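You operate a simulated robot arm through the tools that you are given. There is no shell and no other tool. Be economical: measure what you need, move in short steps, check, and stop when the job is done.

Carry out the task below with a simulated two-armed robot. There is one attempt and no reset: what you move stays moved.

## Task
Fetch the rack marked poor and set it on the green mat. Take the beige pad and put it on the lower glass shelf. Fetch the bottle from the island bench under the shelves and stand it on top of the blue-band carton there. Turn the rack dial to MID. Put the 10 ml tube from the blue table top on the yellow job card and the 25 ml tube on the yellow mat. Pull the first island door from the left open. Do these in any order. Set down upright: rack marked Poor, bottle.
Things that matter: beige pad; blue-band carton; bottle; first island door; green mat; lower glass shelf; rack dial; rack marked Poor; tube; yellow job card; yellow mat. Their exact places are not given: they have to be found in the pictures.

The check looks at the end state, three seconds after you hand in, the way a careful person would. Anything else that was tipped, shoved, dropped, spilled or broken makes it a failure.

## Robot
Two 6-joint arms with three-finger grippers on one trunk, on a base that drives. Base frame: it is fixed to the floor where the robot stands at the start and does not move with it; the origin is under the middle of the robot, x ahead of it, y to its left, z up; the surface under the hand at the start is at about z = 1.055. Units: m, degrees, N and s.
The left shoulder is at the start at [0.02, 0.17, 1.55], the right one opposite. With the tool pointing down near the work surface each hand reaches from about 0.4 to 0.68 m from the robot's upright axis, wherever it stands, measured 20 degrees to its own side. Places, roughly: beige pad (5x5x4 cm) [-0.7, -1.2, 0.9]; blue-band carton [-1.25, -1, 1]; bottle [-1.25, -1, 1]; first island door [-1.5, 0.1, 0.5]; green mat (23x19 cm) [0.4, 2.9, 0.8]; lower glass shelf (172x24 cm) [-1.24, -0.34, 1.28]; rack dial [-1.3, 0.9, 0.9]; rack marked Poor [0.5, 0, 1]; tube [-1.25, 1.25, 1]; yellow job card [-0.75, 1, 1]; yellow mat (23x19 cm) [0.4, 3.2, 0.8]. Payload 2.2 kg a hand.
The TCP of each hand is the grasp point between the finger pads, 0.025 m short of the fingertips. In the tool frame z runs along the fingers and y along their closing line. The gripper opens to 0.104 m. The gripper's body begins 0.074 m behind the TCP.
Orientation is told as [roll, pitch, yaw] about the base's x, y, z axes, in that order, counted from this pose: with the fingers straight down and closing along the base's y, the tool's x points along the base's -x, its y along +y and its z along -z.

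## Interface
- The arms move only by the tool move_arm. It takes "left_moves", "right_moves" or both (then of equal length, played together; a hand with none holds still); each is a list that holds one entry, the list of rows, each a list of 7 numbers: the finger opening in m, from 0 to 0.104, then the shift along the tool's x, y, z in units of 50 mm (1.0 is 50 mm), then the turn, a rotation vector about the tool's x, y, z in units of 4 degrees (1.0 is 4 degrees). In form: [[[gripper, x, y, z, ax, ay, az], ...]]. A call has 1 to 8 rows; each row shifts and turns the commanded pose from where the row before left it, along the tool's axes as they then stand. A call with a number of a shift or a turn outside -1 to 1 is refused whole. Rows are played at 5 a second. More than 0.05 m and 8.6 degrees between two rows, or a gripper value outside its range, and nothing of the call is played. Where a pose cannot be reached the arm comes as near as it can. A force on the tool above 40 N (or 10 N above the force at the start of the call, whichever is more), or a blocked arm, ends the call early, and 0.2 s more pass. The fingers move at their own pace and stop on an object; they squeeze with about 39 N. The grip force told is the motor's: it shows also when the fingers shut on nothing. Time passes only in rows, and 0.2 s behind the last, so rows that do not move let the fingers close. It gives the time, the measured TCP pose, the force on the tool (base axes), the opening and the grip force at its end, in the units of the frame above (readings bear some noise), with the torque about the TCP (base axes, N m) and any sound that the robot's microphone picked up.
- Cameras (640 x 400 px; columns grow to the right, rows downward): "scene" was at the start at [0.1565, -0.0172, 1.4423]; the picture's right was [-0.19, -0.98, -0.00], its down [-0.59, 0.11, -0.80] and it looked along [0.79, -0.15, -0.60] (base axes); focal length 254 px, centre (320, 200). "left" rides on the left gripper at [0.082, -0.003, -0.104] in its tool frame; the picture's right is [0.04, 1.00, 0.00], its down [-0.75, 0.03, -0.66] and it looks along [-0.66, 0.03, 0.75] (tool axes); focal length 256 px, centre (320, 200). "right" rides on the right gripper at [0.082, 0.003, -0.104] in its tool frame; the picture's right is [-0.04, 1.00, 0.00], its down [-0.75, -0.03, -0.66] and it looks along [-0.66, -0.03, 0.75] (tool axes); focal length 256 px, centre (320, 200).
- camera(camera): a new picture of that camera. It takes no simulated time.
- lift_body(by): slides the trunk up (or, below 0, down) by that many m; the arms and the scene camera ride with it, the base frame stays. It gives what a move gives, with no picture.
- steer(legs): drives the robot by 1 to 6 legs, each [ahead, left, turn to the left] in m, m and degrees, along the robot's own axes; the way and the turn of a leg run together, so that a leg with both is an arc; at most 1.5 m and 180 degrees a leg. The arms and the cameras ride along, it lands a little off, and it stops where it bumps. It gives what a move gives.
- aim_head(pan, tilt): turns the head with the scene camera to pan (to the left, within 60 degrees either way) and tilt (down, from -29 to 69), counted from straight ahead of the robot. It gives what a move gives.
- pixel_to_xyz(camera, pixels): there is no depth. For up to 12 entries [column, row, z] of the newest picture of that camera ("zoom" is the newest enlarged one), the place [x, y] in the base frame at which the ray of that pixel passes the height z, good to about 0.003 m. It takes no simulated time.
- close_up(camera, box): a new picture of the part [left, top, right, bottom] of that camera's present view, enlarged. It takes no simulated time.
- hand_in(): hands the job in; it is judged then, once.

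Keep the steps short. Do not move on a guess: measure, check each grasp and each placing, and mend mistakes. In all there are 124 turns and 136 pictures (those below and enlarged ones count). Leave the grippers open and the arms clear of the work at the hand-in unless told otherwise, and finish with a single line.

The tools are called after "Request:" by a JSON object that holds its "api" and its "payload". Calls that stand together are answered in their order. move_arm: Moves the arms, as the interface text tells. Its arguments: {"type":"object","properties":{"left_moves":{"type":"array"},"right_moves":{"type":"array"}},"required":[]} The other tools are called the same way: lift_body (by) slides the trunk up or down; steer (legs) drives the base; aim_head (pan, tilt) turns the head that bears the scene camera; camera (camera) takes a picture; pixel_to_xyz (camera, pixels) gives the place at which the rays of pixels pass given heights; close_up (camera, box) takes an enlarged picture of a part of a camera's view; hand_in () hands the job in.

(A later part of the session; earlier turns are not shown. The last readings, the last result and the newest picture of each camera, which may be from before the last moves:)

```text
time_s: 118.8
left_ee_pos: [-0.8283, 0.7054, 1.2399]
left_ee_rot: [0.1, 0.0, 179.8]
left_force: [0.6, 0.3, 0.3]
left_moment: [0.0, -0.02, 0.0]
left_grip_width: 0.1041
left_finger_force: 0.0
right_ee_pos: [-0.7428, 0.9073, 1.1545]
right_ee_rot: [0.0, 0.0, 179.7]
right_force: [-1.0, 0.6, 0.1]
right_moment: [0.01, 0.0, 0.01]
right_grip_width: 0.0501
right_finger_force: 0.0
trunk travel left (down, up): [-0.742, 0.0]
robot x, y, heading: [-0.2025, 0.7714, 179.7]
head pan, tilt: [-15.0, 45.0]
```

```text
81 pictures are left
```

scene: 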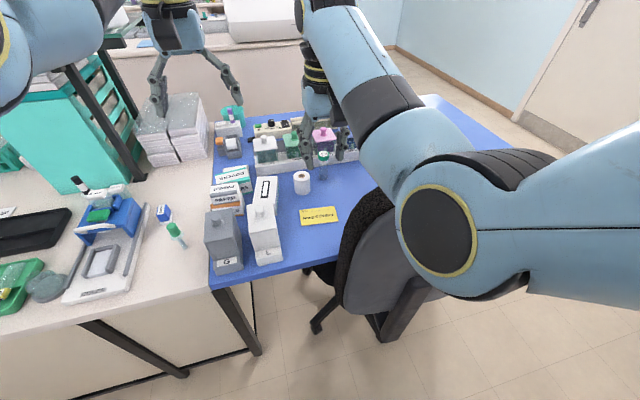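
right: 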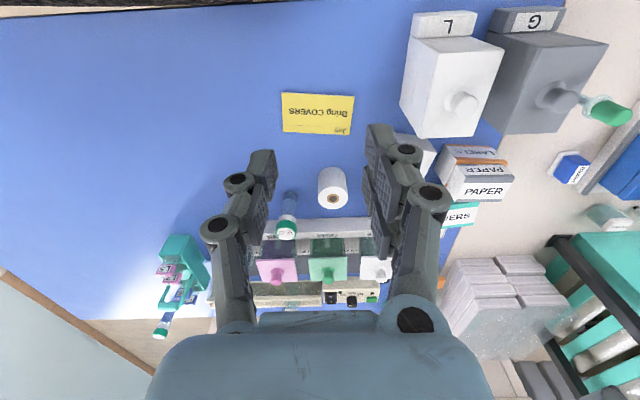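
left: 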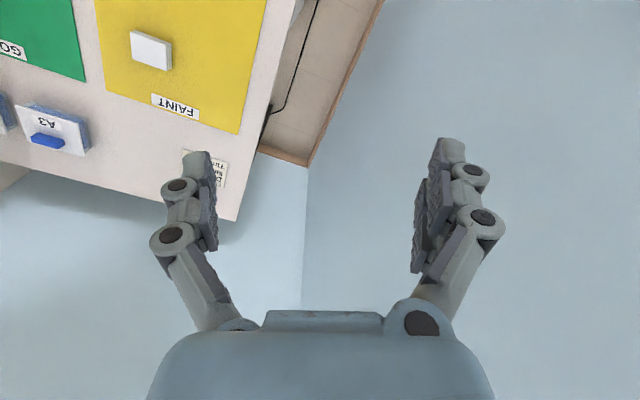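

I see the 10 ml tube (cap at (286,229)), paper roll (332,188), job card (317,113). I measure all of them.

Request:
{"api": "pixel_to_xyz", "payload": {"camera": "right", "pixels": [[286, 230, 0.955], [286, 230, 0.97], [289, 195, 0.865], [318, 180, 0.9], [346, 182, 0.9], [318, 170, 0.865], [345, 170, 0.865], [285, 93, 0.867], [354, 97, 0.867], [349, 134, 0.867], [282, 131, 0.867], [264, 240, 0.93]]}}

Request:
{"api": "close_up", "payload": {"camera": "scene", "box": [250, 130, 370, 240]}}

Request:
{"api": "close_up", "payload": {"camera": "right", "box": [240, 80, 400, 260]}}

```text
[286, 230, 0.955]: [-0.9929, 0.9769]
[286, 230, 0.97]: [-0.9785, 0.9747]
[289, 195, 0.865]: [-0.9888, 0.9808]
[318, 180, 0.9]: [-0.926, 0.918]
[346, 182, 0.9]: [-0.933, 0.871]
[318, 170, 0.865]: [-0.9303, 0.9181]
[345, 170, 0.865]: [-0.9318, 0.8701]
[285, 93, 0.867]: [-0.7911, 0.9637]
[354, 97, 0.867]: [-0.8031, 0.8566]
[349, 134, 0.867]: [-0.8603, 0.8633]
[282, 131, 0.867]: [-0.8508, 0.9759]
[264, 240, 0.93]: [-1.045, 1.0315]
```

```text
3.64 times, centred on (310, 185) of scene
```

zoom: 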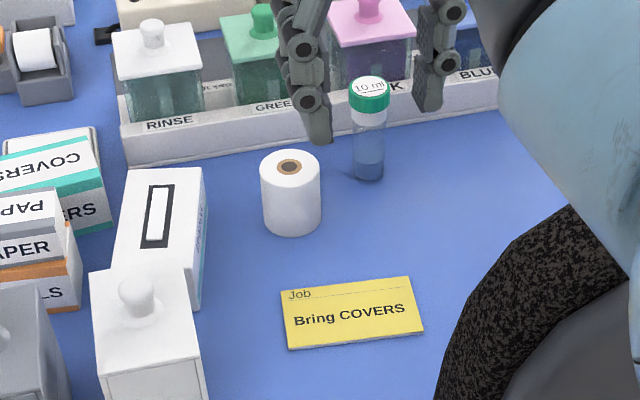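

```text
2.22 times, centred on (320, 170) of right
```

zoom: 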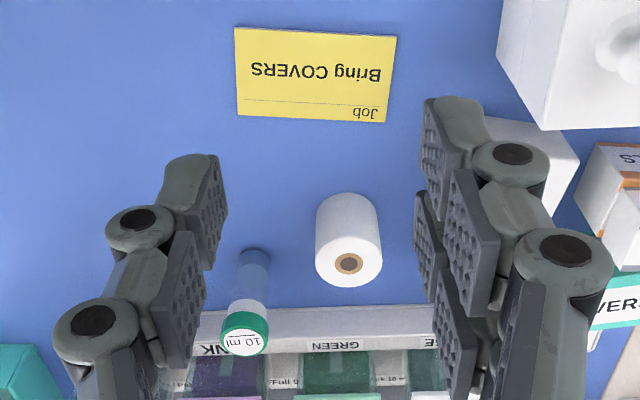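

I check the floor obstacles (desk leg, chair caster, chair back) before going nearer.

Request:
{"api": "pixel_to_xyz", "payload": {"camera": "scene", "pixels": [[258, 352, 0.0], [185, 375, 0.0], [315, 330, 0.03], [370, 215, 1.0], [370, 215, 0.9], [345, 255, 0.9], [345, 255, 1.0], [345, 285, 0.7], [385, 340, 0.3], [216, 288, 0.865], [315, 318, 0.07], [385, 340, 0.1]]}}

Request:
{"api": "aim_head", "payload": {"pan": -10, "tilt": 69}}

Request:
{"api": "camera", "payload": {"camera": "scene"}}

```text
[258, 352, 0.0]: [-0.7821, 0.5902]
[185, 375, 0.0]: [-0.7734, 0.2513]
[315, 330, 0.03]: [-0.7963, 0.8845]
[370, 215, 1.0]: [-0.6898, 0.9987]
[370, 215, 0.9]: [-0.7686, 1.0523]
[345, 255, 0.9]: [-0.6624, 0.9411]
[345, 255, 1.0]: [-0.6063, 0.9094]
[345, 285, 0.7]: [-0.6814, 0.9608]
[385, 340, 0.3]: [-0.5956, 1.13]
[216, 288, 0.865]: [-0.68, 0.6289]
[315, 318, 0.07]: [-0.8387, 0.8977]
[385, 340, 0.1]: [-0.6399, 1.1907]
```

```text
time_s: 119.7
left_ee_pos: [-0.8298, 0.7059, 1.2406]
left_ee_rot: [0.2, 0.0, 179.8]
left_force: [0.1, -0.9, -0.4]
left_moment: [-0.02, 0.01, 0.02]
left_grip_width: 0.104
left_finger_force: 0.1
right_ee_pos: [-0.7447, 0.908, 1.1531]
right_ee_rot: [0.0, 0.2, 179.6]
right_force: [0.2, -0.7, -0.4]
right_moment: [0.01, -0.05, -0.01]
right_grip_width: 0.05
right_finger_force: 0.2
trunk travel left (down, up): [-0.742, 0.0]
robot x, y, heading: [-0.204, 0.769, 179.9]
head pan, tilt: [-10.0, 68.8]
```

```text
78 pictures are left
```

scene: 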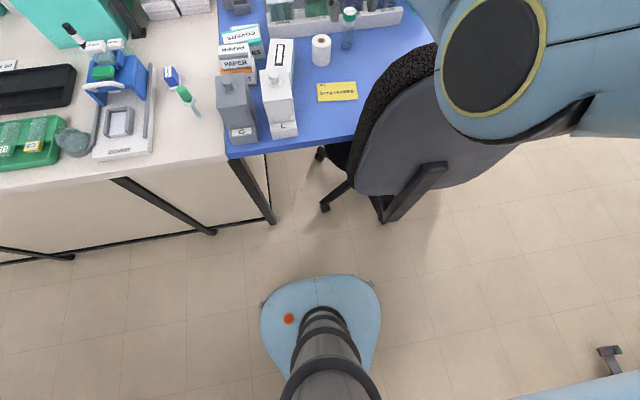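

There is room to go 0.22 m nearer (base front to x≈−0.64; chair caster at −0.79). I first pull the left hand back 0.15 m so that it stays clear of the shelf, then drive.

Request:
{"api": "move_arm", "payload": {"left_moves": [[[0.104, 0.8, 0, 0, 0, 0, 0], [0.104, 1, 0, 0, 0, 0, 0], [0.104, 1, 0, 0, 0, 0, 0], [0.104, 0.2, 0, 0, 0, 0, 0]]]}}

Request:
{"api": "steer", "payload": {"legs": [[0.22, 0, 0]]}}

Request:
{"api": "camera", "payload": {"camera": "right"}}

Request:
{"api": "camera", "payload": {"camera": "scene"}}

```text
time_s: 120.6
left_ee_pos: [-0.7444, 0.6172, 1.2077]
left_ee_rot: [6.8, -2.6, -175.5]
left_force: [-0.4, -0.1, 0.5]
left_moment: [0.0, 0.04, 0.03]
left_grip_width: 0.104
left_finger_force: 0.1
left hand out of reach, approached as far as the arm can: row 2, 3, 4
right_ee_pos: [-0.7435, 0.9073, 1.1546]
right_ee_rot: [0.1, 0.1, 179.5]
right_force: [-0.3, 0.1, 0.6]
right_moment: [-0.04, 0.01, 0.0]
right_grip_width: 0.0499
right_finger_force: 0.0
trunk travel left (down, up): [-0.742, 0.0]
robot x, y, heading: [-0.2026, 0.7672, 179.8]
head pan, tilt: [-10.0, 68.8]
stopped in row 4 (left hand): the arm was blocked; the commanded pose is now the measured one
```

```text
time_s: 122.3
left_ee_pos: [-0.967, 0.6174, 1.206]
left_ee_rot: [6.7, -2.5, -175.6]
left_force: [-0.4, 0.0, -0.5]
left_moment: [0.02, -0.03, -0.02]
left_grip_width: 0.1039
left_finger_force: 0.0
right_ee_pos: [-0.9663, 0.9079, 1.1536]
right_ee_rot: [0.0, 0.1, 179.7]
right_force: [-0.2, -0.7, -0.1]
right_moment: [0.02, -0.05, 0.01]
right_grip_width: 0.05
right_finger_force: 0.0
trunk travel left (down, up): [-0.742, 0.0]
robot x, y, heading: [-0.4255, 0.7714, 179.8]
head pan, tilt: [-10.0, 68.8]
```

```text
77 pictures are left
```

right: 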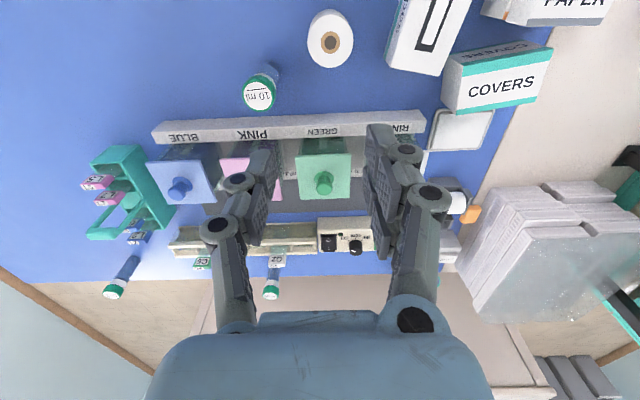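

```text
76 pictures are left
```

scene: 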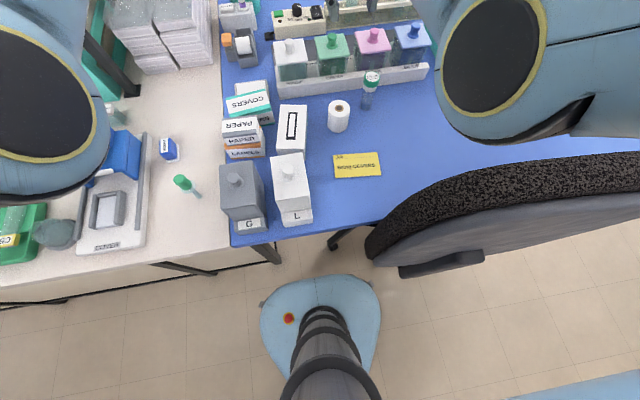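

Request:
{"api": "pixel_to_xyz", "payload": {"camera": "right", "pixels": [[260, 96, 0.965], [273, 68, 0.865], [308, 38, 0.9], [352, 40, 0.9], [330, 238, 0.92], [355, 247, 0.92], [330, 238, 0.9], [355, 247, 0.9]]}}

Request:
{"api": "pixel_to_xyz", "payload": {"camera": "scene", "pixels": [[371, 77, 0.965], [366, 108, 0.865], [334, 155, 0.867], [380, 152, 0.867], [382, 174, 0.867], [335, 178, 0.867]]}}

Request:
{"api": "close_up", "payload": {"camera": "right", "box": [290, 200, 400, 270]}}

```text
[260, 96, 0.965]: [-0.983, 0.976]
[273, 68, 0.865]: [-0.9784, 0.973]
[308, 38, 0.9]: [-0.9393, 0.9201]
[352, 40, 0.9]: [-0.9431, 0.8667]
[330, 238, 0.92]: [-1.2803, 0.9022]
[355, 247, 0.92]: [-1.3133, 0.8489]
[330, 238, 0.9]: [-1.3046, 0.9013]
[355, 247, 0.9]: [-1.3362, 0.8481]
```

```text
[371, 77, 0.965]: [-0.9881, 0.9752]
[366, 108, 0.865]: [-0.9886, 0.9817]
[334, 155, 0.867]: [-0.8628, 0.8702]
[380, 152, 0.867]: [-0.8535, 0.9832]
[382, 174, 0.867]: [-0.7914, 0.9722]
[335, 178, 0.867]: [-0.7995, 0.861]
```

```text
5.71 times, centred on (345, 235) of right
```

zoom: 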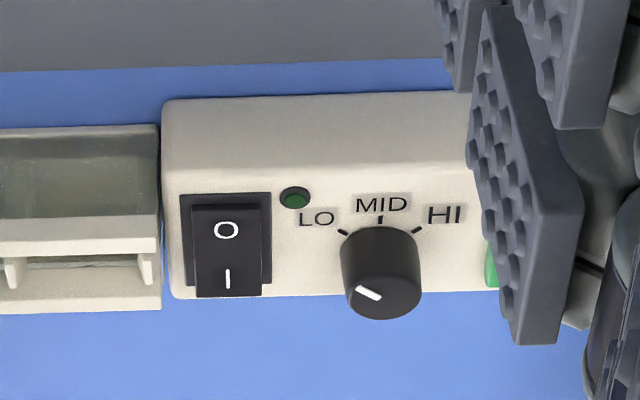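

The dial points at LO now; that comes later from the far side. For the tube: I move the hand above it (−0.984, 0.977), lower the trunk 0.06 m and check.

Request:
{"api": "move_arm", "payload": {"right_moves": [[[0.06, -0.18, -0.7, 0, 0, 0, 0], [0.06, -0.18, -0.68, 0, 0, 0, 0], [0.06, 0, 0, 0, 0, 0, 0]]]}}

Request:
{"api": "lift_body", "payload": {"by": -0.06}}

Request:
{"api": "camera", "payload": {"camera": "right"}}

Request:
{"api": "camera", "payload": {"camera": "scene"}}

```text
time_s: 123.1
left_ee_pos: [-0.9664, 0.6168, 1.2067]
left_ee_rot: [6.6, -2.4, -175.5]
left_force: [0.1, 0.0, 0.2]
left_moment: [0.02, 0.03, -0.04]
left_grip_width: 0.1043
left_finger_force: 0.1
right_ee_pos: [-0.9821, 0.9766, 1.1535]
right_ee_rot: [0.0, 0.0, 179.6]
right_force: [-0.3, 0.4, 0.4]
right_moment: [-0.01, 0.01, 0.0]
right_grip_width: 0.0598
right_finger_force: 0.1
trunk travel left (down, up): [-0.742, 0.0]
robot x, y, heading: [-0.4249, 0.7686, 179.8]
head pan, tilt: [-10.0, 68.8]
```

```text
time_s: 124.1
left_ee_pos: [-0.967, 0.6181, 1.1461]
left_ee_rot: [6.8, -2.5, -175.6]
left_force: [0.2, 0.1, 0.4]
left_moment: [-0.01, 0.01, 0.0]
left_grip_width: 0.1038
left_finger_force: 0.1
right_ee_pos: [-0.9836, 0.9767, 1.0928]
right_ee_rot: [0.0, -0.1, 179.6]
right_force: [-0.4, 0.3, -0.1]
right_moment: [0.0, 0.02, 0.0]
right_grip_width: 0.06
right_finger_force: 0.0
trunk travel left (down, up): [-0.682, 0.06]
robot x, y, heading: [-0.4248, 0.7727, 179.4]
head pan, tilt: [-10.0, 68.8]
```

```text
74 pictures are left
```

right: 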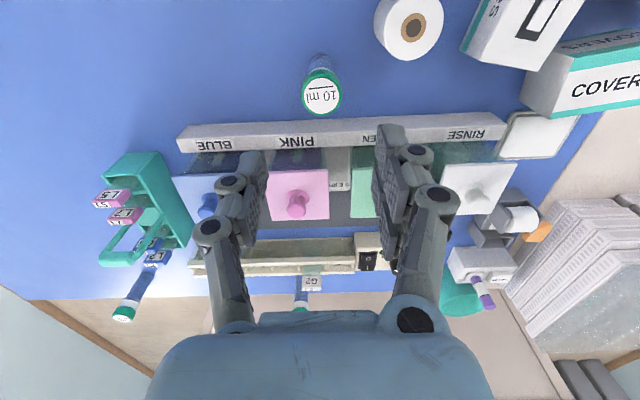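

```text
73 pictures are left
```

scene: 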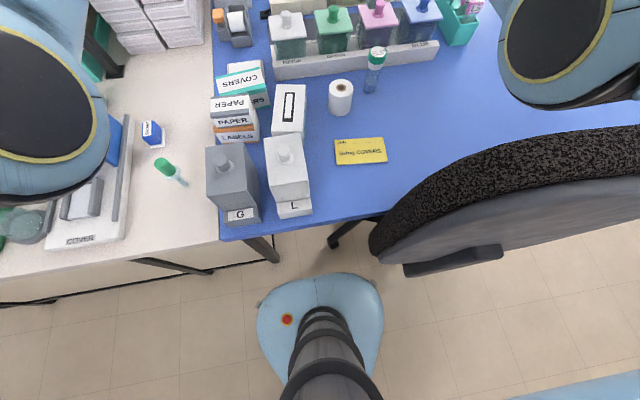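

Aligned (cap at column 322). I lower to z≈0.935 and close.

Request:
{"api": "move_arm", "payload": {"right_moves": [[[0.06, 0, 0, 0.8, 0, 0, 0], [0.06, 0, 0, 0.9, 0, 0, 0], [0.06, 0, 0, 0.8, 0, 0, 0], [0.06, 0, 0, 0.66, 0, 0, 0], [0.06, 0, 0, 0, 0, 0, 0], [0.015, 0, 0, 0, 0, 0, 0], [0.015, 0, 0, 0, 0, 0, 0]]]}}

Request:
{"api": "camera", "payload": {"camera": "right"}}

```text
time_s: 125.7
left_ee_pos: [-0.9674, 0.6187, 1.1465]
left_ee_rot: [6.8, -2.5, -175.5]
left_force: [-0.2, -0.4, 0.4]
left_moment: [0.02, -0.02, -0.04]
left_grip_width: 0.1039
left_finger_force: 0.1
right_ee_pos: [-0.9841, 0.9762, 0.9357]
right_ee_rot: [0.0, 0.1, 179.6]
right_force: [-0.3, -0.9, 0.1]
right_moment: [0.0, 0.02, 0.0]
right_grip_width: 0.0292
right_finger_force: 37.6
trunk travel left (down, up): [-0.682, 0.06]
robot x, y, heading: [-0.424, 0.7709, 179.7]
head pan, tilt: [-10.0, 68.8]
```

```text
72 pictures are left
```

right: 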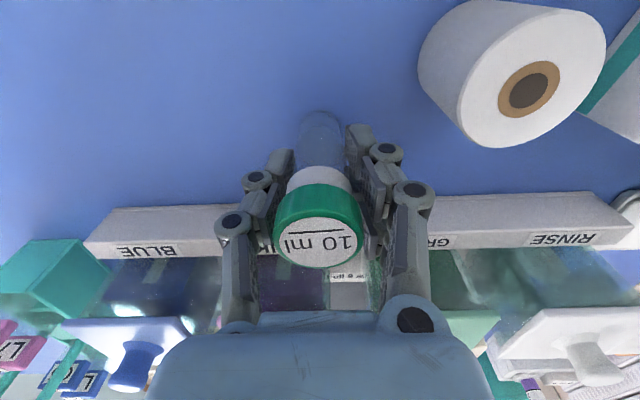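

Held (0.029). I lift 0.11 m, drive back 0.155 m, and shift sideways over the card's middle.

Request:
{"api": "move_arm", "payload": {"right_moves": [[[0.015, 0, 0, -0.4, 0, 0, 0], [0.015, 0, 0, -0.8, 0, 0, 0], [0.015, 0, 0, -1, 0, 0, 0]]]}}

Request:
{"api": "steer", "payload": {"legs": [[-0.157, 0, 0]]}}

Request:
{"api": "move_arm", "payload": {"right_moves": [[[0.015, 0, 0.6, 0, 0, 0, 0], [0.015, 0, 0.5, 0, 0, 0, 0], [0.015, 0, 0, 0.6, 0, 0, 0], [0.015, 0, 0, 0, 0, 0, 0]]]}}

Request:
{"api": "camera", "payload": {"camera": "right"}}

Request:
{"api": "camera", "payload": {"camera": "scene"}}

```text
time_s: 126.5
left_ee_pos: [-0.9665, 0.618, 1.1462]
left_ee_rot: [6.8, -2.6, -175.5]
left_force: [-0.7, 0.1, 0.0]
left_moment: [0.01, 0.01, 0.0]
left_grip_width: 0.1042
left_finger_force: 0.1
right_ee_pos: [-0.9819, 0.9766, 1.0455]
right_ee_rot: [0.0, 0.2, 179.6]
right_force: [1.1, 0.6, -0.6]
right_moment: [-0.01, -0.01, 0.01]
right_grip_width: 0.0287
right_finger_force: 39.0
trunk travel left (down, up): [-0.682, 0.06]
robot x, y, heading: [-0.4258, 0.7727, 179.8]
head pan, tilt: [-10.0, 68.8]
```

```text
time_s: 127.9
left_ee_pos: [-0.8086, 0.616, 1.1467]
left_ee_rot: [6.8, -2.5, -175.5]
left_force: [0.3, -0.7, -0.1]
left_moment: [0.01, 0.0, -0.01]
left_grip_width: 0.1041
left_finger_force: 0.0
right_ee_pos: [-0.826, 0.9754, 1.0468]
right_ee_rot: [-0.1, 0.0, 179.7]
right_force: [0.4, 0.4, -0.2]
right_moment: [0.02, 0.02, 0.0]
right_grip_width: 0.0286
right_finger_force: 39.3
trunk travel left (down, up): [-0.682, 0.06]
robot x, y, heading: [-0.2631, 0.7693, 180.0]
head pan, tilt: [-10.0, 68.8]
```

```text
time_s: 128.9
left_ee_pos: [-0.8084, 0.6147, 1.1453]
left_ee_rot: [6.8, -2.5, -175.4]
left_force: [-0.2, 0.3, 1.1]
left_moment: [-0.01, 0.01, 0.0]
left_grip_width: 0.1039
left_finger_force: 0.1
right_ee_pos: [-0.8262, 0.9212, 1.0148]
right_ee_rot: [0.0, 0.0, 179.7]
right_force: [-1.2, -0.7, -0.6]
right_moment: [0.06, 0.03, 0.01]
right_grip_width: 0.0287
right_finger_force: 39.1
trunk travel left (down, up): [-0.682, 0.06]
robot x, y, heading: [-0.2653, 0.7686, 179.7]
head pan, tilt: [-10.0, 68.8]
```

```text
71 pictures are left
```

right: 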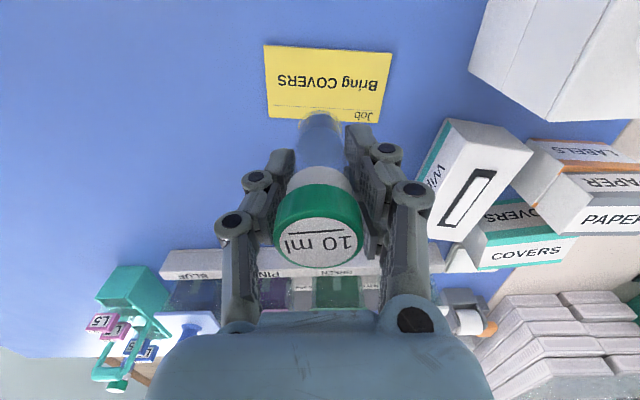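

```text
70 pictures are left
```

scene: 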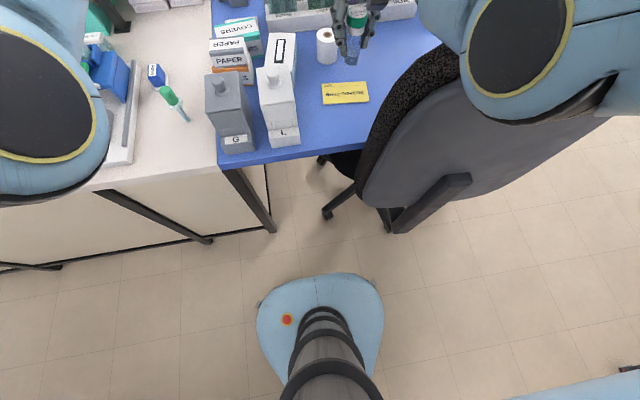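

I re-measure the card from here.

Request:
{"api": "pixel_to_xyz", "payload": {"camera": "right", "pixels": [[265, 46, 0.867], [392, 54, 0.867], [378, 122, 0.867], [267, 117, 0.867]]}}

Request:
{"api": "pixel_to_xyz", "payload": {"camera": "scene", "pixels": [[322, 84, 0.867], [367, 81, 0.867], [368, 102, 0.867], [323, 105, 0.867]]}}

```text
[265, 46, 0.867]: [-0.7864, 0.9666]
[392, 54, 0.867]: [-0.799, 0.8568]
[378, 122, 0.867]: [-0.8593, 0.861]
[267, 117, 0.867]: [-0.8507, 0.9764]
```

```text
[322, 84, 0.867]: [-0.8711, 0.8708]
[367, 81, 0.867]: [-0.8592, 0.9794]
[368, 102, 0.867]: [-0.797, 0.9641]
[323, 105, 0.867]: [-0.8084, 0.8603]
```

Card centre (−0.828, 0.916): I'm above it. Lowering.

Request:
{"api": "move_arm", "payload": {"right_moves": [[[0.015, 0, 0.06, 0.6, 0, 0, 0], [0.015, 0, 0, 0.6, 0, 0, 0], [0.015, 0, 0, 0.2, 0, 0, 0], [0.015, 0, 0, 0.06, 0, 0, 0], [0.015, 0, 0, 0.06, 0, 0, 0]]]}}

Request:
{"api": "move_arm", "payload": {"right_moves": [[[0.015, 0, 0, 0.06, 0, 0, 0], [0.015, 0, 0, 0.04, 0, 0, 0]]]}}

```text
time_s: 130.1
left_ee_pos: [-0.8082, 0.616, 1.1455]
left_ee_rot: [6.8, -2.5, -175.5]
left_force: [-0.7, 0.3, -0.3]
left_moment: [-0.03, -0.01, 0.03]
left_grip_width: 0.1039
left_finger_force: 0.0
right_ee_pos: [-0.8265, 0.918, 0.9392]
right_ee_rot: [0.0, 0.2, 179.6]
right_force: [-1.2, -0.5, -1.3]
right_moment: [-0.01, -0.02, 0.0]
right_grip_width: 0.0286
right_finger_force: 38.8
trunk travel left (down, up): [-0.682, 0.06]
robot x, y, heading: [-0.2673, 0.7668, 179.7]
head pan, tilt: [-10.0, 68.8]
```

```text
time_s: 130.7
left_ee_pos: [-0.8069, 0.6155, 1.1468]
left_ee_rot: [6.7, -2.5, -175.6]
left_force: [-0.6, 0.0, 0.1]
left_moment: [-0.02, -0.01, 0.0]
left_grip_width: 0.1041
left_finger_force: 0.1
right_ee_pos: [-0.8271, 0.9178, 0.9387]
right_ee_rot: [-0.1, -0.4, 179.6]
right_force: [2.0, 0.7, 26.7]
right_moment: [0.05, -0.27, 0.01]
right_grip_width: 0.029
right_finger_force: 39.3
trunk travel left (down, up): [-0.682, 0.06]
robot x, y, heading: [-0.2691, 0.7698, 179.6]
head pan, tilt: [-10.0, 68.8]
```

The tube stands (26.7 N). I open and rise.

Request:
{"api": "move_arm", "payload": {"right_moves": [[[0.06, 0, 0, -0.05, 0, 0, 0], [0.06, 0, 0, 0, 0, 0, 0], [0.06, 0, 0, -0.5, 0, 0, 0], [0.06, 0, 0, -0.8, 0, 0, 0], [0.06, 0, 0, -1, 0, 0, 0], [0.06, 0, 0, -1, 0, 0, 0], [0.06, 0, 0, -0.8, 0, 0, 0]]]}}

Request:
{"api": "lift_body", "payload": {"by": 0.06}}

Request:
{"api": "camera", "payload": {"camera": "right"}}

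Request:
{"api": "aim_head", "payload": {"pan": 50, "tilt": 30}}

Request:
{"api": "camera", "payload": {"camera": "scene"}}

```text
time_s: 132.3
left_ee_pos: [-0.8088, 0.6177, 1.1461]
left_ee_rot: [6.8, -2.6, -175.6]
left_force: [0.5, 0.3, -0.9]
left_moment: [-0.01, 0.0, -0.03]
left_grip_width: 0.1038
left_finger_force: 0.0
right_ee_pos: [-0.8271, 0.9185, 1.1428]
right_ee_rot: [0.0, 0.1, 179.7]
right_force: [-0.1, 0.2, -0.1]
right_moment: [0.01, 0.0, 0.01]
right_grip_width: 0.0602
right_finger_force: 0.0
trunk travel left (down, up): [-0.682, 0.06]
robot x, y, heading: [-0.2667, 0.7689, 179.8]
head pan, tilt: [-10.0, 68.8]
```

```text
time_s: 133.3
left_ee_pos: [-0.8102, 0.6168, 1.2057]
left_ee_rot: [6.8, -2.6, -175.5]
left_force: [-0.3, 0.2, -0.5]
left_moment: [0.0, 0.01, 0.03]
left_grip_width: 0.104
left_finger_force: 0.0
right_ee_pos: [-0.8277, 0.9176, 1.2027]
right_ee_rot: [0.0, 0.1, 179.7]
right_force: [-0.2, 0.5, -0.4]
right_moment: [0.0, 0.03, -0.01]
right_grip_width: 0.0602
right_finger_force: 0.1
trunk travel left (down, up): [-0.742, 0.0]
robot x, y, heading: [-0.2634, 0.7721, 179.8]
head pan, tilt: [-10.0, 68.8]
```

```text
69 pictures are left
```

right: 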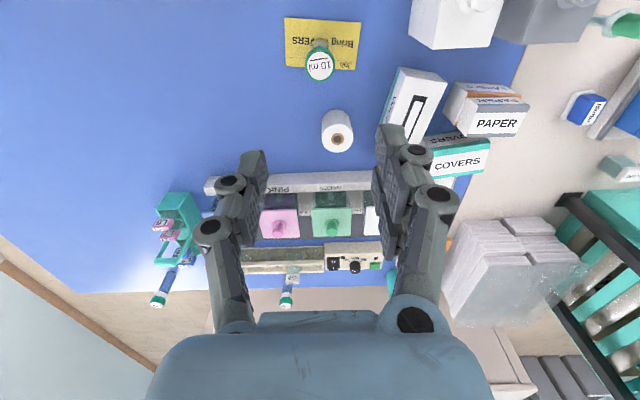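

```text
time_s: 134.6
left_ee_pos: [-0.8092, 0.616, 1.2058]
left_ee_rot: [6.9, -2.6, -175.5]
left_force: [-0.7, 0.3, 0.0]
left_moment: [0.02, -0.01, -0.02]
left_grip_width: 0.104
left_finger_force: 0.0
right_ee_pos: [-0.8266, 0.9187, 1.2027]
right_ee_rot: [0.0, 0.2, 179.8]
right_force: [-0.2, 0.1, 0.0]
right_moment: [0.0, 0.01, 0.02]
right_grip_width: 0.0599
right_finger_force: 0.0
trunk travel left (down, up): [-0.742, 0.0]
robot x, y, heading: [-0.2642, 0.7729, 179.8]
head pan, tilt: [50.0, 30.0]
```

```text
68 pictures are left
```

scene: 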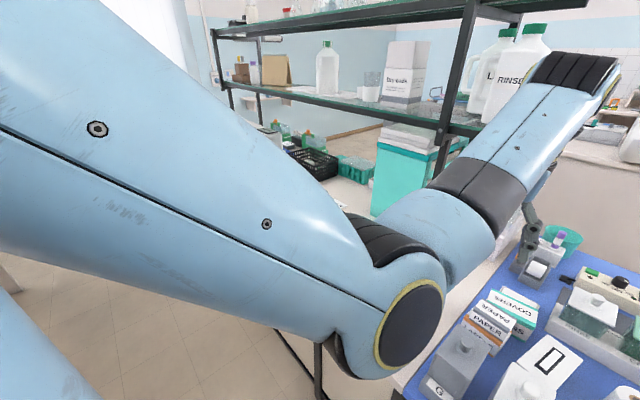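

The 10 ml tube stands on the card. Next the beige pad near (−0.7, −1.2). I back off and slide along the island (to my left, −y), then look.

Request:
{"api": "steer", "payload": {"legs": [[-0.26, 0, 0], [0, 1.5, 0]]}}

Request:
{"api": "aim_head", "payload": {"pan": 15, "tilt": 30}}

Request:
{"api": "camera", "payload": {"camera": "scene"}}

```text
time_s: 143.5
left_ee_pos: [-0.5444, -0.8947, 1.2055]
left_ee_rot: [6.8, -2.5, -174.9]
left_force: [-0.1, 0.2, 0.0]
left_moment: [0.0, 0.01, 0.02]
left_grip_width: 0.1038
left_finger_force: 0.1
right_ee_pos: [-0.5648, -0.5918, 1.2016]
right_ee_rot: [0.0, 0.2, -179.8]
right_force: [-1.2, 0.3, 0.1]
right_moment: [0.01, 0.01, 0.01]
right_grip_width: 0.0601
right_finger_force: 0.1
trunk travel left (down, up): [-0.742, 0.0]
robot x, y, heading: [-0.0085, -0.7341, -179.5]
head pan, tilt: [50.0, 30.0]
```

```text
time_s: 144.5
left_ee_pos: [-0.5444, -0.8935, 1.2068]
left_ee_rot: [6.7, -2.5, -174.9]
left_force: [-0.5, 0.5, 0.0]
left_moment: [-0.02, 0.02, 0.02]
left_grip_width: 0.1043
left_finger_force: 0.1
right_ee_pos: [-0.5649, -0.5926, 1.2016]
right_ee_rot: [0.0, 0.0, -179.8]
right_force: [-0.5, -0.2, -0.3]
right_moment: [0.02, 0.02, 0.0]
right_grip_width: 0.0601
right_finger_force: 0.0
trunk travel left (down, up): [-0.742, 0.0]
robot x, y, heading: [-0.0012, -0.7358, -179.5]
head pan, tilt: [15.0, 30.0]
```

```text
67 pictures are left
```

scene: 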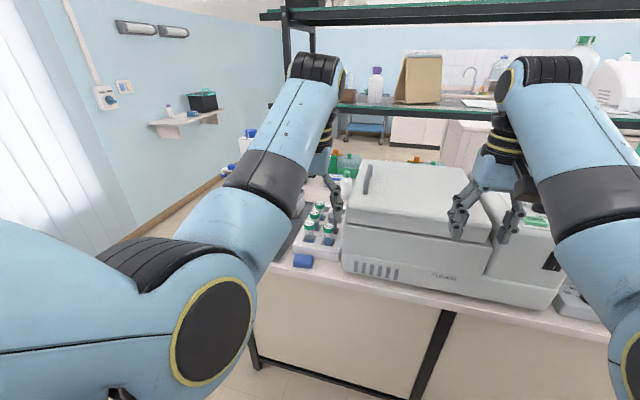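

Request:
{"api": "close_up", "payload": {"camera": "scene", "box": [220, 120, 400, 280]}}

Request:
{"api": "camera", "payload": {"camera": "left"}}

```text
2.50 times, centred on (310, 200) of scene
```

zoom: 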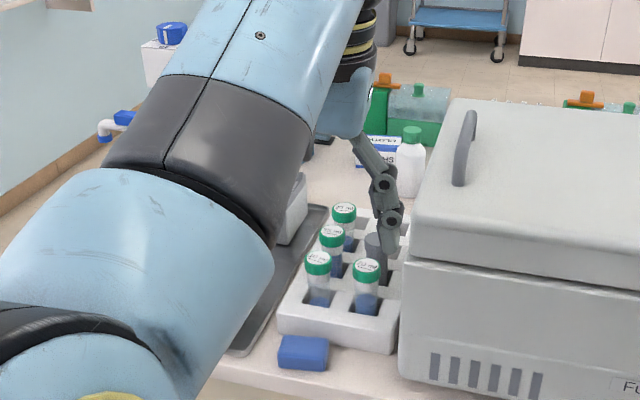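

```text
65 pictures are left
```

left: 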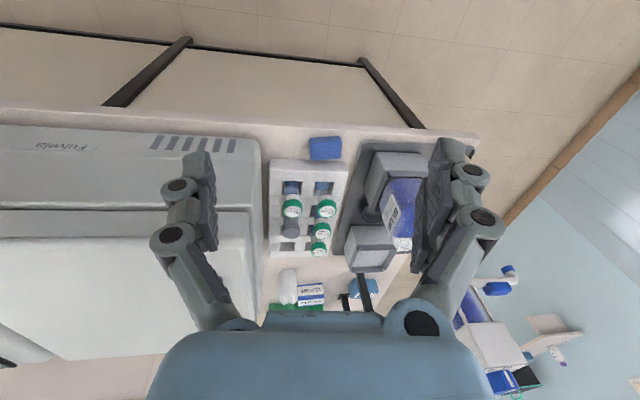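

Request:
{"api": "close_up", "payload": {"camera": "left", "box": [260, 120, 480, 310]}}

Request:
{"api": "pixel_to_xyz", "payload": {"camera": "left", "pixels": [[325, 148, 0.9], [395, 170, 0.9], [372, 245, 0.95], [480, 135, 0.88], [345, 128, 0.88]]}}

```text
2.11 times, centred on (370, 215) of left
```

zoom: 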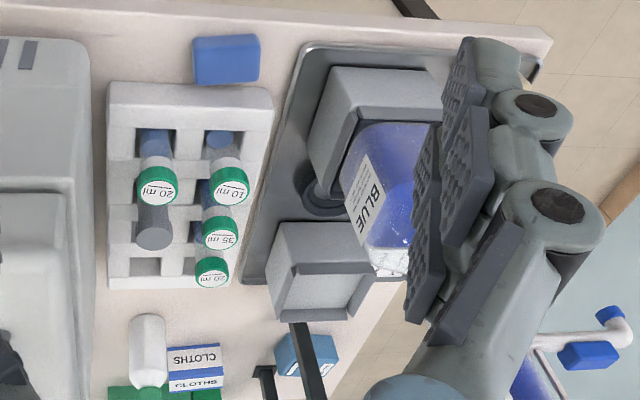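

```text
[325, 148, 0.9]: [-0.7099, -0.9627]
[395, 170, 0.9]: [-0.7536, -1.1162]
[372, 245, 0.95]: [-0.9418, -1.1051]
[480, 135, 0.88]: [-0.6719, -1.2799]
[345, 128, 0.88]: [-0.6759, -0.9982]
```

I see a blue pad but no beige one yet; the corner near y −1.2 is hidden by the fingers. I slide 0.35 m on and look.

Request:
{"api": "steer", "payload": {"legs": [[0, 0.38, 0]]}}

Request:
{"api": "aim_head", "payload": {"pan": 0, "tilt": 45}}

Request:
{"api": "camera", "payload": {"camera": "scene"}}

Request:
{"api": "camera", "payload": {"camera": "right"}}

```text
time_s: 146.9
left_ee_pos: [-0.5415, -1.2734, 1.2066]
left_ee_rot: [7.0, -2.5, -174.8]
left_force: [0.2, -1.7, -1.0]
left_moment: [0.0, -0.01, -0.01]
left_grip_width: 0.1039
left_finger_force: 0.0
right_ee_pos: [-0.5626, -0.9707, 1.2018]
right_ee_rot: [-0.1, 0.1, -179.7]
right_force: [0.3, 0.0, 0.0]
right_moment: [0.0, -0.01, 0.01]
right_grip_width: 0.06
right_finger_force: 0.2
trunk travel left (down, up): [-0.742, 0.0]
robot x, y, heading: [-0.0014, -1.1144, -179.5]
head pan, tilt: [15.0, 30.0]
```

```text
time_s: 147.7
left_ee_pos: [-0.5415, -1.2745, 1.2057]
left_ee_rot: [6.9, -2.5, -174.9]
left_force: [-0.6, 0.6, 0.1]
left_moment: [0.02, 0.0, -0.01]
left_grip_width: 0.1039
left_finger_force: 0.0
right_ee_pos: [-0.5626, -0.9713, 1.2029]
right_ee_rot: [0.0, 0.2, -179.8]
right_force: [-0.5, 0.2, -0.4]
right_moment: [0.0, -0.01, 0.01]
right_grip_width: 0.06
right_finger_force: 0.1
trunk travel left (down, up): [-0.742, 0.0]
robot x, y, heading: [-0.006, -1.1108, -179.6]
head pan, tilt: [0.0, 45.0]
```

```text
63 pictures are left
```

scene: 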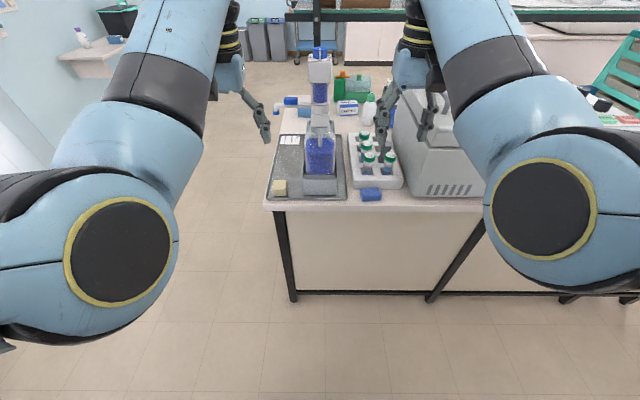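

```text
62 pictures are left
```

right: 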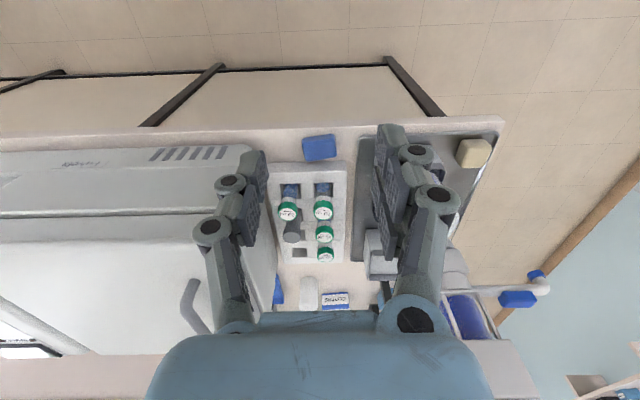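

The beige pad is at (279,187) in the scene view. I enlarge and measure with both views.

Request:
{"api": "close_up", "payload": {"camera": "scene", "box": [250, 120, 380, 210]}}

Request:
{"api": "pixel_to_xyz", "payload": {"camera": "scene", "pixels": [[279, 181, 0.92], [279, 181, 0.9], [279, 187, 0.88], [264, 207, 0.86], [264, 207, 0.88]]}}

Request:
{"api": "pixel_to_xyz", "payload": {"camera": "right", "pixels": [[475, 147, 0.92], [475, 147, 0.9], [475, 147, 0.88], [505, 125, 0.86], [505, 125, 0.88]]}}

Request:
{"api": "close_up", "payload": {"camera": "right", "box": [420, 100, 530, 200]}}

```text
4.44 times, centred on (315, 165) of scene
```

zoom: 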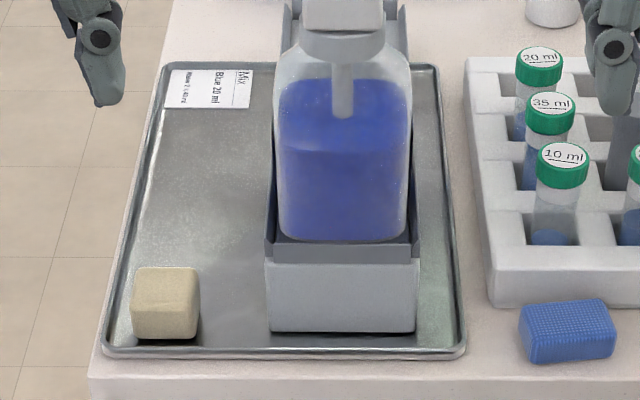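

```text
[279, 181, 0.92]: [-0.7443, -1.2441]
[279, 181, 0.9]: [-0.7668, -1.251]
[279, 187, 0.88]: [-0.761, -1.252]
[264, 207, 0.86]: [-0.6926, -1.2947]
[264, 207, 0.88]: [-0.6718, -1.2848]
```

```text
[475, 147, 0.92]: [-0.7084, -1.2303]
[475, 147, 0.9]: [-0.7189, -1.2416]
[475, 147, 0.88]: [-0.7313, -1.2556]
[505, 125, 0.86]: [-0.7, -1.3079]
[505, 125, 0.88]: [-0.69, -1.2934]
```

```text
4.00 times, centred on (475, 150) of right
```

zoom: 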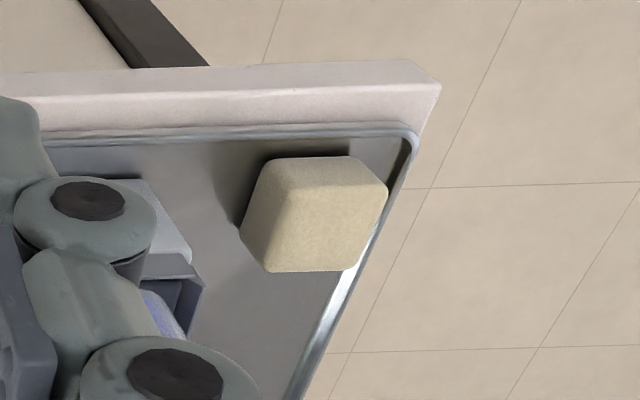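

Request:
{"api": "pixel_to_xyz", "payload": {"camera": "scene", "pixels": [[280, 183, 0.9], [280, 183, 0.92], [280, 183, 0.94], [263.5, 205, 0.87], [272, 196, 0.875], [282, 196, 0.875]]}}

Request:
{"api": "pixel_to_xyz", "payload": {"camera": "right", "pixels": [[474.5, 155.5, 0.9], [474.5, 155.5, 0.92], [474.5, 155.5, 0.94], [499, 134, 0.87]]}}

```text
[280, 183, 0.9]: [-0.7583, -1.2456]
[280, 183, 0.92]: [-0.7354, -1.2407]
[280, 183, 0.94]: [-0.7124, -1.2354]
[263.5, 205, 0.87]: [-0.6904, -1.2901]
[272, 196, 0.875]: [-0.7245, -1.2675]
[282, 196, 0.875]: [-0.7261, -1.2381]
```

```text
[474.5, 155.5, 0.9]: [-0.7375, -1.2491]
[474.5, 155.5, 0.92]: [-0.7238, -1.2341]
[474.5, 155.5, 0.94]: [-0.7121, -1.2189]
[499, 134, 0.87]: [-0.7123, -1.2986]
```

The pad: top z≈0.92, centre ≈(−0.735, −1.242); the blue bottle stand is 4.7 cm away. I drive 0.195 m nearer and straighten the left hand above the pad.

Request:
{"api": "steer", "payload": {"legs": [[0.195, 0, 0]]}}

Request:
{"api": "move_arm", "payload": {"left_moves": [[[0.085, 0, -0.3, 0, 0.86, 0.31, 0.58], [0.085, 0, -0.3, 0, 0.86, 0.31, 0.58], [0.085, 0, 0, 0.8, 0, 0, 0], [0.085, 0, 0, 0, 0, 0, 0]]]}}

Request:
{"api": "camera", "payload": {"camera": "left"}}

```text
time_s: 149.2
left_ee_pos: [-0.7366, -1.2736, 1.2054]
left_ee_rot: [6.8, -2.6, -175.0]
left_force: [0.0, 0.5, -0.2]
left_moment: [0.0, -0.04, 0.0]
left_grip_width: 0.1041
left_finger_force: 0.0
right_ee_pos: [-0.7563, -0.9709, 1.2017]
right_ee_rot: [-0.1, 0.0, -179.8]
right_force: [-0.4, 0.1, 0.6]
right_moment: [0.0, -0.04, -0.02]
right_grip_width: 0.0603
right_finger_force: 0.1
trunk travel left (down, up): [-0.742, 0.0]
robot x, y, heading: [-0.1935, -1.1125, -179.6]
head pan, tilt: [0.0, 45.0]
```

```text
time_s: 150.2
left_ee_pos: [-0.7369, -1.2446, 1.1633]
left_ee_rot: [0.1, 0.3, -179.4]
left_force: [-0.2, 0.6, 0.3]
left_moment: [-0.05, 0.03, -0.03]
left_grip_width: 0.0852
left_finger_force: 0.2
right_ee_pos: [-0.7555, -0.9713, 1.2014]
right_ee_rot: [0.0, 0.0, -179.8]
right_force: [-1.1, -0.5, -0.2]
right_moment: [-0.03, -0.02, 0.01]
right_grip_width: 0.0603
right_finger_force: 0.2
trunk travel left (down, up): [-0.742, 0.0]
robot x, y, heading: [-0.1946, -1.1123, -179.5]
head pan, tilt: [0.0, 45.0]
```

```text
59 pictures are left
```

left: 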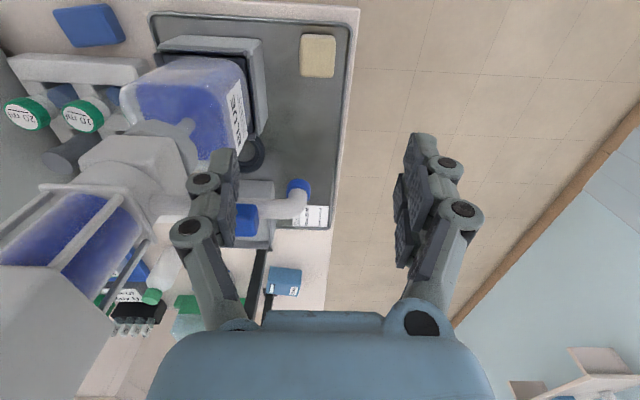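

Caution: the pump spout's blue tip (298,190) seems to be right between my fingers (triangulated ≈(−0.75, −1.23, 1.14)). I look from the scene camera before any further motion.

Request:
{"api": "aim_head", "payload": {"pan": 15, "tilt": 40}}

Request:
{"api": "close_up", "payload": {"camera": "scene", "box": [250, 60, 450, 220]}}

```text
time_s: 151.0
left_ee_pos: [-0.7382, -1.2445, 1.163]
left_ee_rot: [0.0, 0.3, -179.4]
left_force: [-0.7, 0.1, -0.5]
left_moment: [-0.01, -0.01, -0.02]
left_grip_width: 0.0849
left_finger_force: 0.1
right_ee_pos: [-0.7568, -0.9728, 1.2012]
right_ee_rot: [0.0, 0.1, -179.7]
right_force: [-0.4, -0.5, -0.9]
right_moment: [-0.02, -0.02, 0.04]
right_grip_width: 0.0602
right_finger_force: 0.0
trunk travel left (down, up): [-0.742, 0.0]
robot x, y, heading: [-0.1953, -1.1134, -179.7]
head pan, tilt: [15.0, 40.0]
```

```text
2.50 times, centred on (350, 140) of scene
```

zoom: 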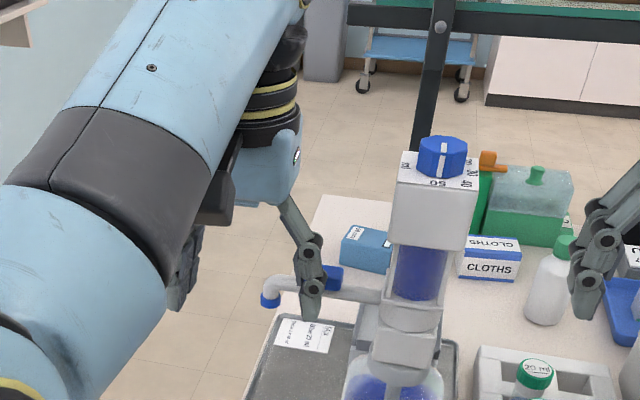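

Request:
{"api": "pixel_to_xyz", "payload": {"camera": "scene", "pixels": [[330, 177, 1.05], [330, 177, 1.08], [330, 177, 1.11], [374, 177, 1.08], [374, 177, 1.11], [374, 177, 1.05]]}}

Request:
{"api": "pixel_to_xyz", "payload": {"camera": "left", "pixels": [[300, 190, 1.05], [300, 190, 1.08], [300, 190, 1.11], [225, 210, 1.08], [245, 220, 1.08], [318, 42, 0.92], [300, 75, 0.88], [336, 76, 0.88]]}}

```text
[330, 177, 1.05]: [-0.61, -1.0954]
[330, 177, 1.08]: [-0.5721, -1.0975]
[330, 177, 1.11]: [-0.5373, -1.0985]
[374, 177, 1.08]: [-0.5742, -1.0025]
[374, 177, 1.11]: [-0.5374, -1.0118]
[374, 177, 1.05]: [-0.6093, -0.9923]
```

```text
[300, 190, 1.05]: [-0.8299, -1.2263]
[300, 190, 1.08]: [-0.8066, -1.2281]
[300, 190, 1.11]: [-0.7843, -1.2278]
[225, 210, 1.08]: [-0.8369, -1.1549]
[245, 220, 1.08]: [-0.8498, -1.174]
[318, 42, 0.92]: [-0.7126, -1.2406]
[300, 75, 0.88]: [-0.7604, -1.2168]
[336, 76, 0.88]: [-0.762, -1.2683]
```

Request:
{"api": "pixel_to_xyz", "payload": {"camera": "zoom", "pixels": [[270, 296, 1.02], [270, 296, 1.05], [270, 296, 1.08], [270, 296, 1.11], [375, 295, 1.05], [375, 295, 1.08], [440, 170, 1.2], [335, 280, 1.05]]}}

```text
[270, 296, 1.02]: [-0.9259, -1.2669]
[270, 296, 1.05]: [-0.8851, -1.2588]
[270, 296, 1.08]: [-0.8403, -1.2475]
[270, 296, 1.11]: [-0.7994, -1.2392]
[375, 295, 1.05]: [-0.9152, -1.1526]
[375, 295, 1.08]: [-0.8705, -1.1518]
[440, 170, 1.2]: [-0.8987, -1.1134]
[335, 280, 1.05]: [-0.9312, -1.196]
```

The spout tip is at about (−0.777, −1.23, 1.125) – over the far side of the pad. A hand from straight above would foul it, so I'll grip with the hand tilted 45° from the front (also good for the shelf). I back off 0.13 m first, then tilt.

Request:
{"api": "steer", "payload": {"legs": [[-0.13, 0, 0]]}}

Request:
{"api": "move_arm", "payload": {"left_moves": [[[0.085, 0, 0, 0, 0, -1, 0], [0.085, 0, 0, 0, 0, -1, 0], [0.085, 0, 0, 0, 0, -1, 0], [0.085, 0, 0, 0, 0, -1, 0], [0.085, 0, 0, 0, 0, -1, 0], [0.085, 0, 0, 0, 0, -1, 0], [0.085, 0, 0, 0, 0, -1, 0], [0.085, 0, 0, 0, 0, -1, 0]]]}}

Request:
{"api": "move_arm", "payload": {"left_moves": [[[0.085, 0, 0, 0, 0, -1, 0], [0.085, 0, 0, 0, 0, -1, 0], [0.085, 0, 0, 0, 0, -1, 0], [0.085, 0, 0, 0, 0, -0.25, 0], [0.085, 0, 0, 0, 0, 0, 0]]]}}

Request:
{"api": "camera", "payload": {"camera": "left"}}

```text
time_s: 152.3
left_ee_pos: [-0.6086, -1.2449, 1.162]
left_ee_rot: [0.0, 0.3, -179.4]
left_force: [-0.1, 0.5, -0.2]
left_moment: [0.0, -0.02, -0.04]
left_grip_width: 0.0848
left_finger_force: 0.1
right_ee_pos: [-0.6271, -0.9714, 1.2015]
right_ee_rot: [-0.1, 0.1, -179.8]
right_force: [-0.3, -0.4, 0.3]
right_moment: [-0.03, 0.02, 0.0]
right_grip_width: 0.0601
right_finger_force: 0.1
trunk travel left (down, up): [-0.742, 0.0]
robot x, y, heading: [-0.0675, -1.1143, -179.5]
head pan, tilt: [15.0, 40.0]
```

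```text
time_s: 153.8
left_ee_pos: [-0.6286, -1.3262, 1.1748]
left_ee_rot: [9.1, -26.4, 179.9]
left_force: [-0.1, -0.7, 0.0]
left_moment: [-0.01, 0.03, 0.0]
left_grip_width: 0.0853
left_finger_force: 0.0
right_ee_pos: [-0.6275, -0.9719, 1.2013]
right_ee_rot: [0.0, 0.1, -179.8]
right_force: [-0.6, 0.2, 0.4]
right_moment: [-0.01, 0.0, 0.0]
right_grip_width: 0.06
right_finger_force: 0.0
trunk travel left (down, up): [-0.742, 0.0]
robot x, y, heading: [-0.0634, -1.1158, -179.8]
head pan, tilt: [15.0, 40.0]
stopped in row 7 (left hand): the arm was blocked; the commanded pose is now the measured one
```

```text
time_s: 155.0
left_ee_pos: [-0.6321, -1.3443, 1.1813]
left_ee_rot: [13.2, -39.9, 176.0]
left_force: [0.4, 0.1, 0.4]
left_moment: [0.01, -0.02, 0.0]
left_grip_width: 0.0849
left_finger_force: 0.0
right_ee_pos: [-0.6272, -0.9719, 1.2018]
right_ee_rot: [-0.1, 0.1, -179.8]
right_force: [0.8, 0.1, 0.1]
right_moment: [0.01, -0.01, 0.0]
right_grip_width: 0.0601
right_finger_force: 0.1
trunk travel left (down, up): [-0.742, 0.0]
robot x, y, heading: [-0.064, -1.1145, -179.8]
head pan, tilt: [15.0, 40.0]
```

```text
57 pictures are left
```

left: 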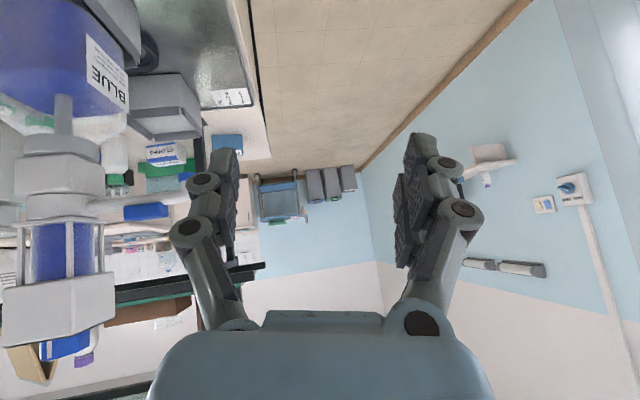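

The fold of the arm limits it high up; lower down it has more freedom. Here the hand is beside the table end, so I lower it 0.15 m while correcting its turn.

Request:
{"api": "move_arm", "payload": {"left_moves": [[[0.085, 0.48, 0, 0.58, 0.67, -0.31, -0.19], [0.085, 0.48, 0, 0.58, 0.67, -0.31, -0.19], [0.085, 0.48, 0, 0.58, 0.67, -0.31, -0.19], [0.085, 0.48, 0, 0.58, 0.67, -0.31, -0.19], [0.085, 0, 0, 0, 0, 0, 0]]]}}

Request:
{"api": "camera", "payload": {"camera": "left"}}

Request:
{"api": "camera", "payload": {"camera": "scene"}}

```text
time_s: 156.2
left_ee_pos: [-0.6325, -1.3367, 1.0246]
left_ee_rot: [-2.8, -44.5, -179.1]
left_force: [-0.3, 0.4, -0.2]
left_moment: [0.0, -0.01, 0.0]
left_grip_width: 0.085
left_finger_force: 0.1
right_ee_pos: [-0.6271, -0.971, 1.2028]
right_ee_rot: [0.0, 0.1, -179.8]
right_force: [-0.2, 0.6, 0.0]
right_moment: [-0.02, 0.01, -0.02]
right_grip_width: 0.06
right_finger_force: 0.1
trunk travel left (down, up): [-0.742, 0.0]
robot x, y, heading: [-0.0636, -1.1134, -179.6]
head pan, tilt: [15.0, 40.0]
```

```text
56 pictures are left
```

left: 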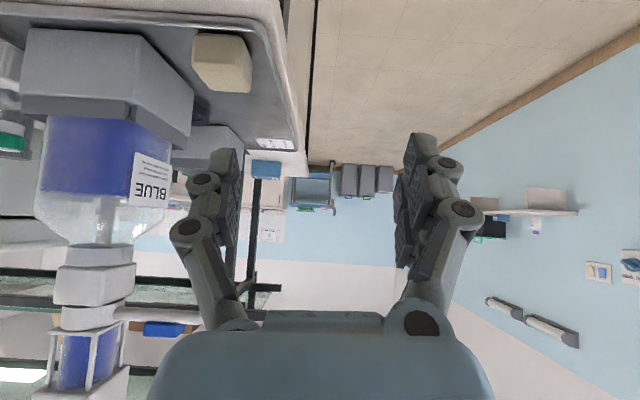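

```text
55 pictures are left
```

scene: 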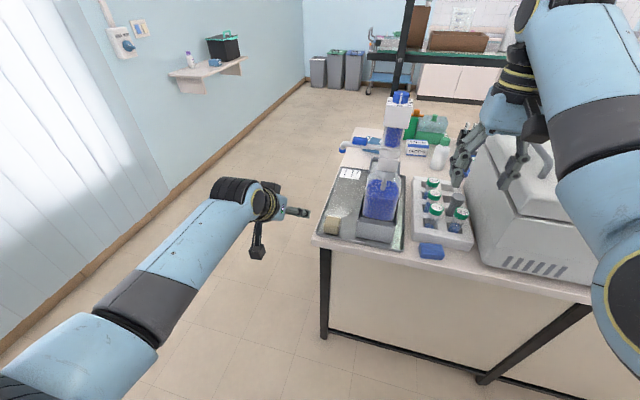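

Good 45° pose. I enlarge and measure the pad from both cameras again.

Request:
{"api": "close_up", "payload": {"camera": "scene", "box": [300, 180, 420, 260]}}

Request:
{"api": "pixel_to_xyz", "payload": {"camera": "left", "pixels": [[206, 37, 0.92], [241, 36, 0.92], [250, 90, 0.92], [197, 82, 0.92], [222, 60, 0.92], [206, 37, 0.88], [241, 36, 0.88]]}}

Request:
{"api": "pixel_to_xyz", "payload": {"camera": "scene", "pixels": [[325, 233, 0.88], [337, 235, 0.88], [333, 221, 0.92], [333, 221, 0.91], [318, 245, 0.865]]}}

```text
5.00 times, centred on (360, 220) of scene
```

zoom: 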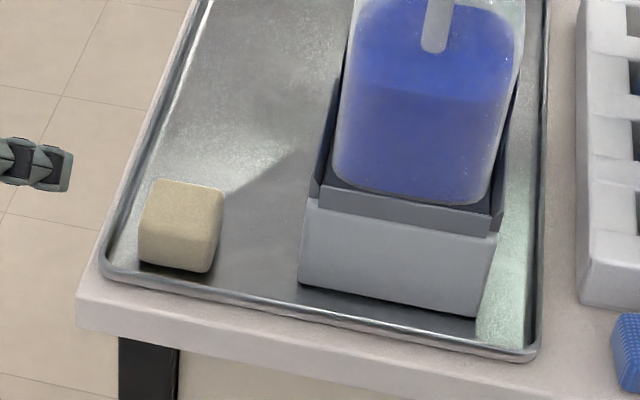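

```text
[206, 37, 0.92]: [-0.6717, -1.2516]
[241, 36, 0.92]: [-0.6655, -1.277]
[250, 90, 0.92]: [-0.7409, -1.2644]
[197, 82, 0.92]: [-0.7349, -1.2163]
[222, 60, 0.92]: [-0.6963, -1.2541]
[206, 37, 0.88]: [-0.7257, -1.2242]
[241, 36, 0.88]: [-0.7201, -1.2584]
```

```text
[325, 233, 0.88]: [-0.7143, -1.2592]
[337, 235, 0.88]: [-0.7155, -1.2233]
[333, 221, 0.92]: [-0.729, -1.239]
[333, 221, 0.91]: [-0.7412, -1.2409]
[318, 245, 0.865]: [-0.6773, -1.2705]
```

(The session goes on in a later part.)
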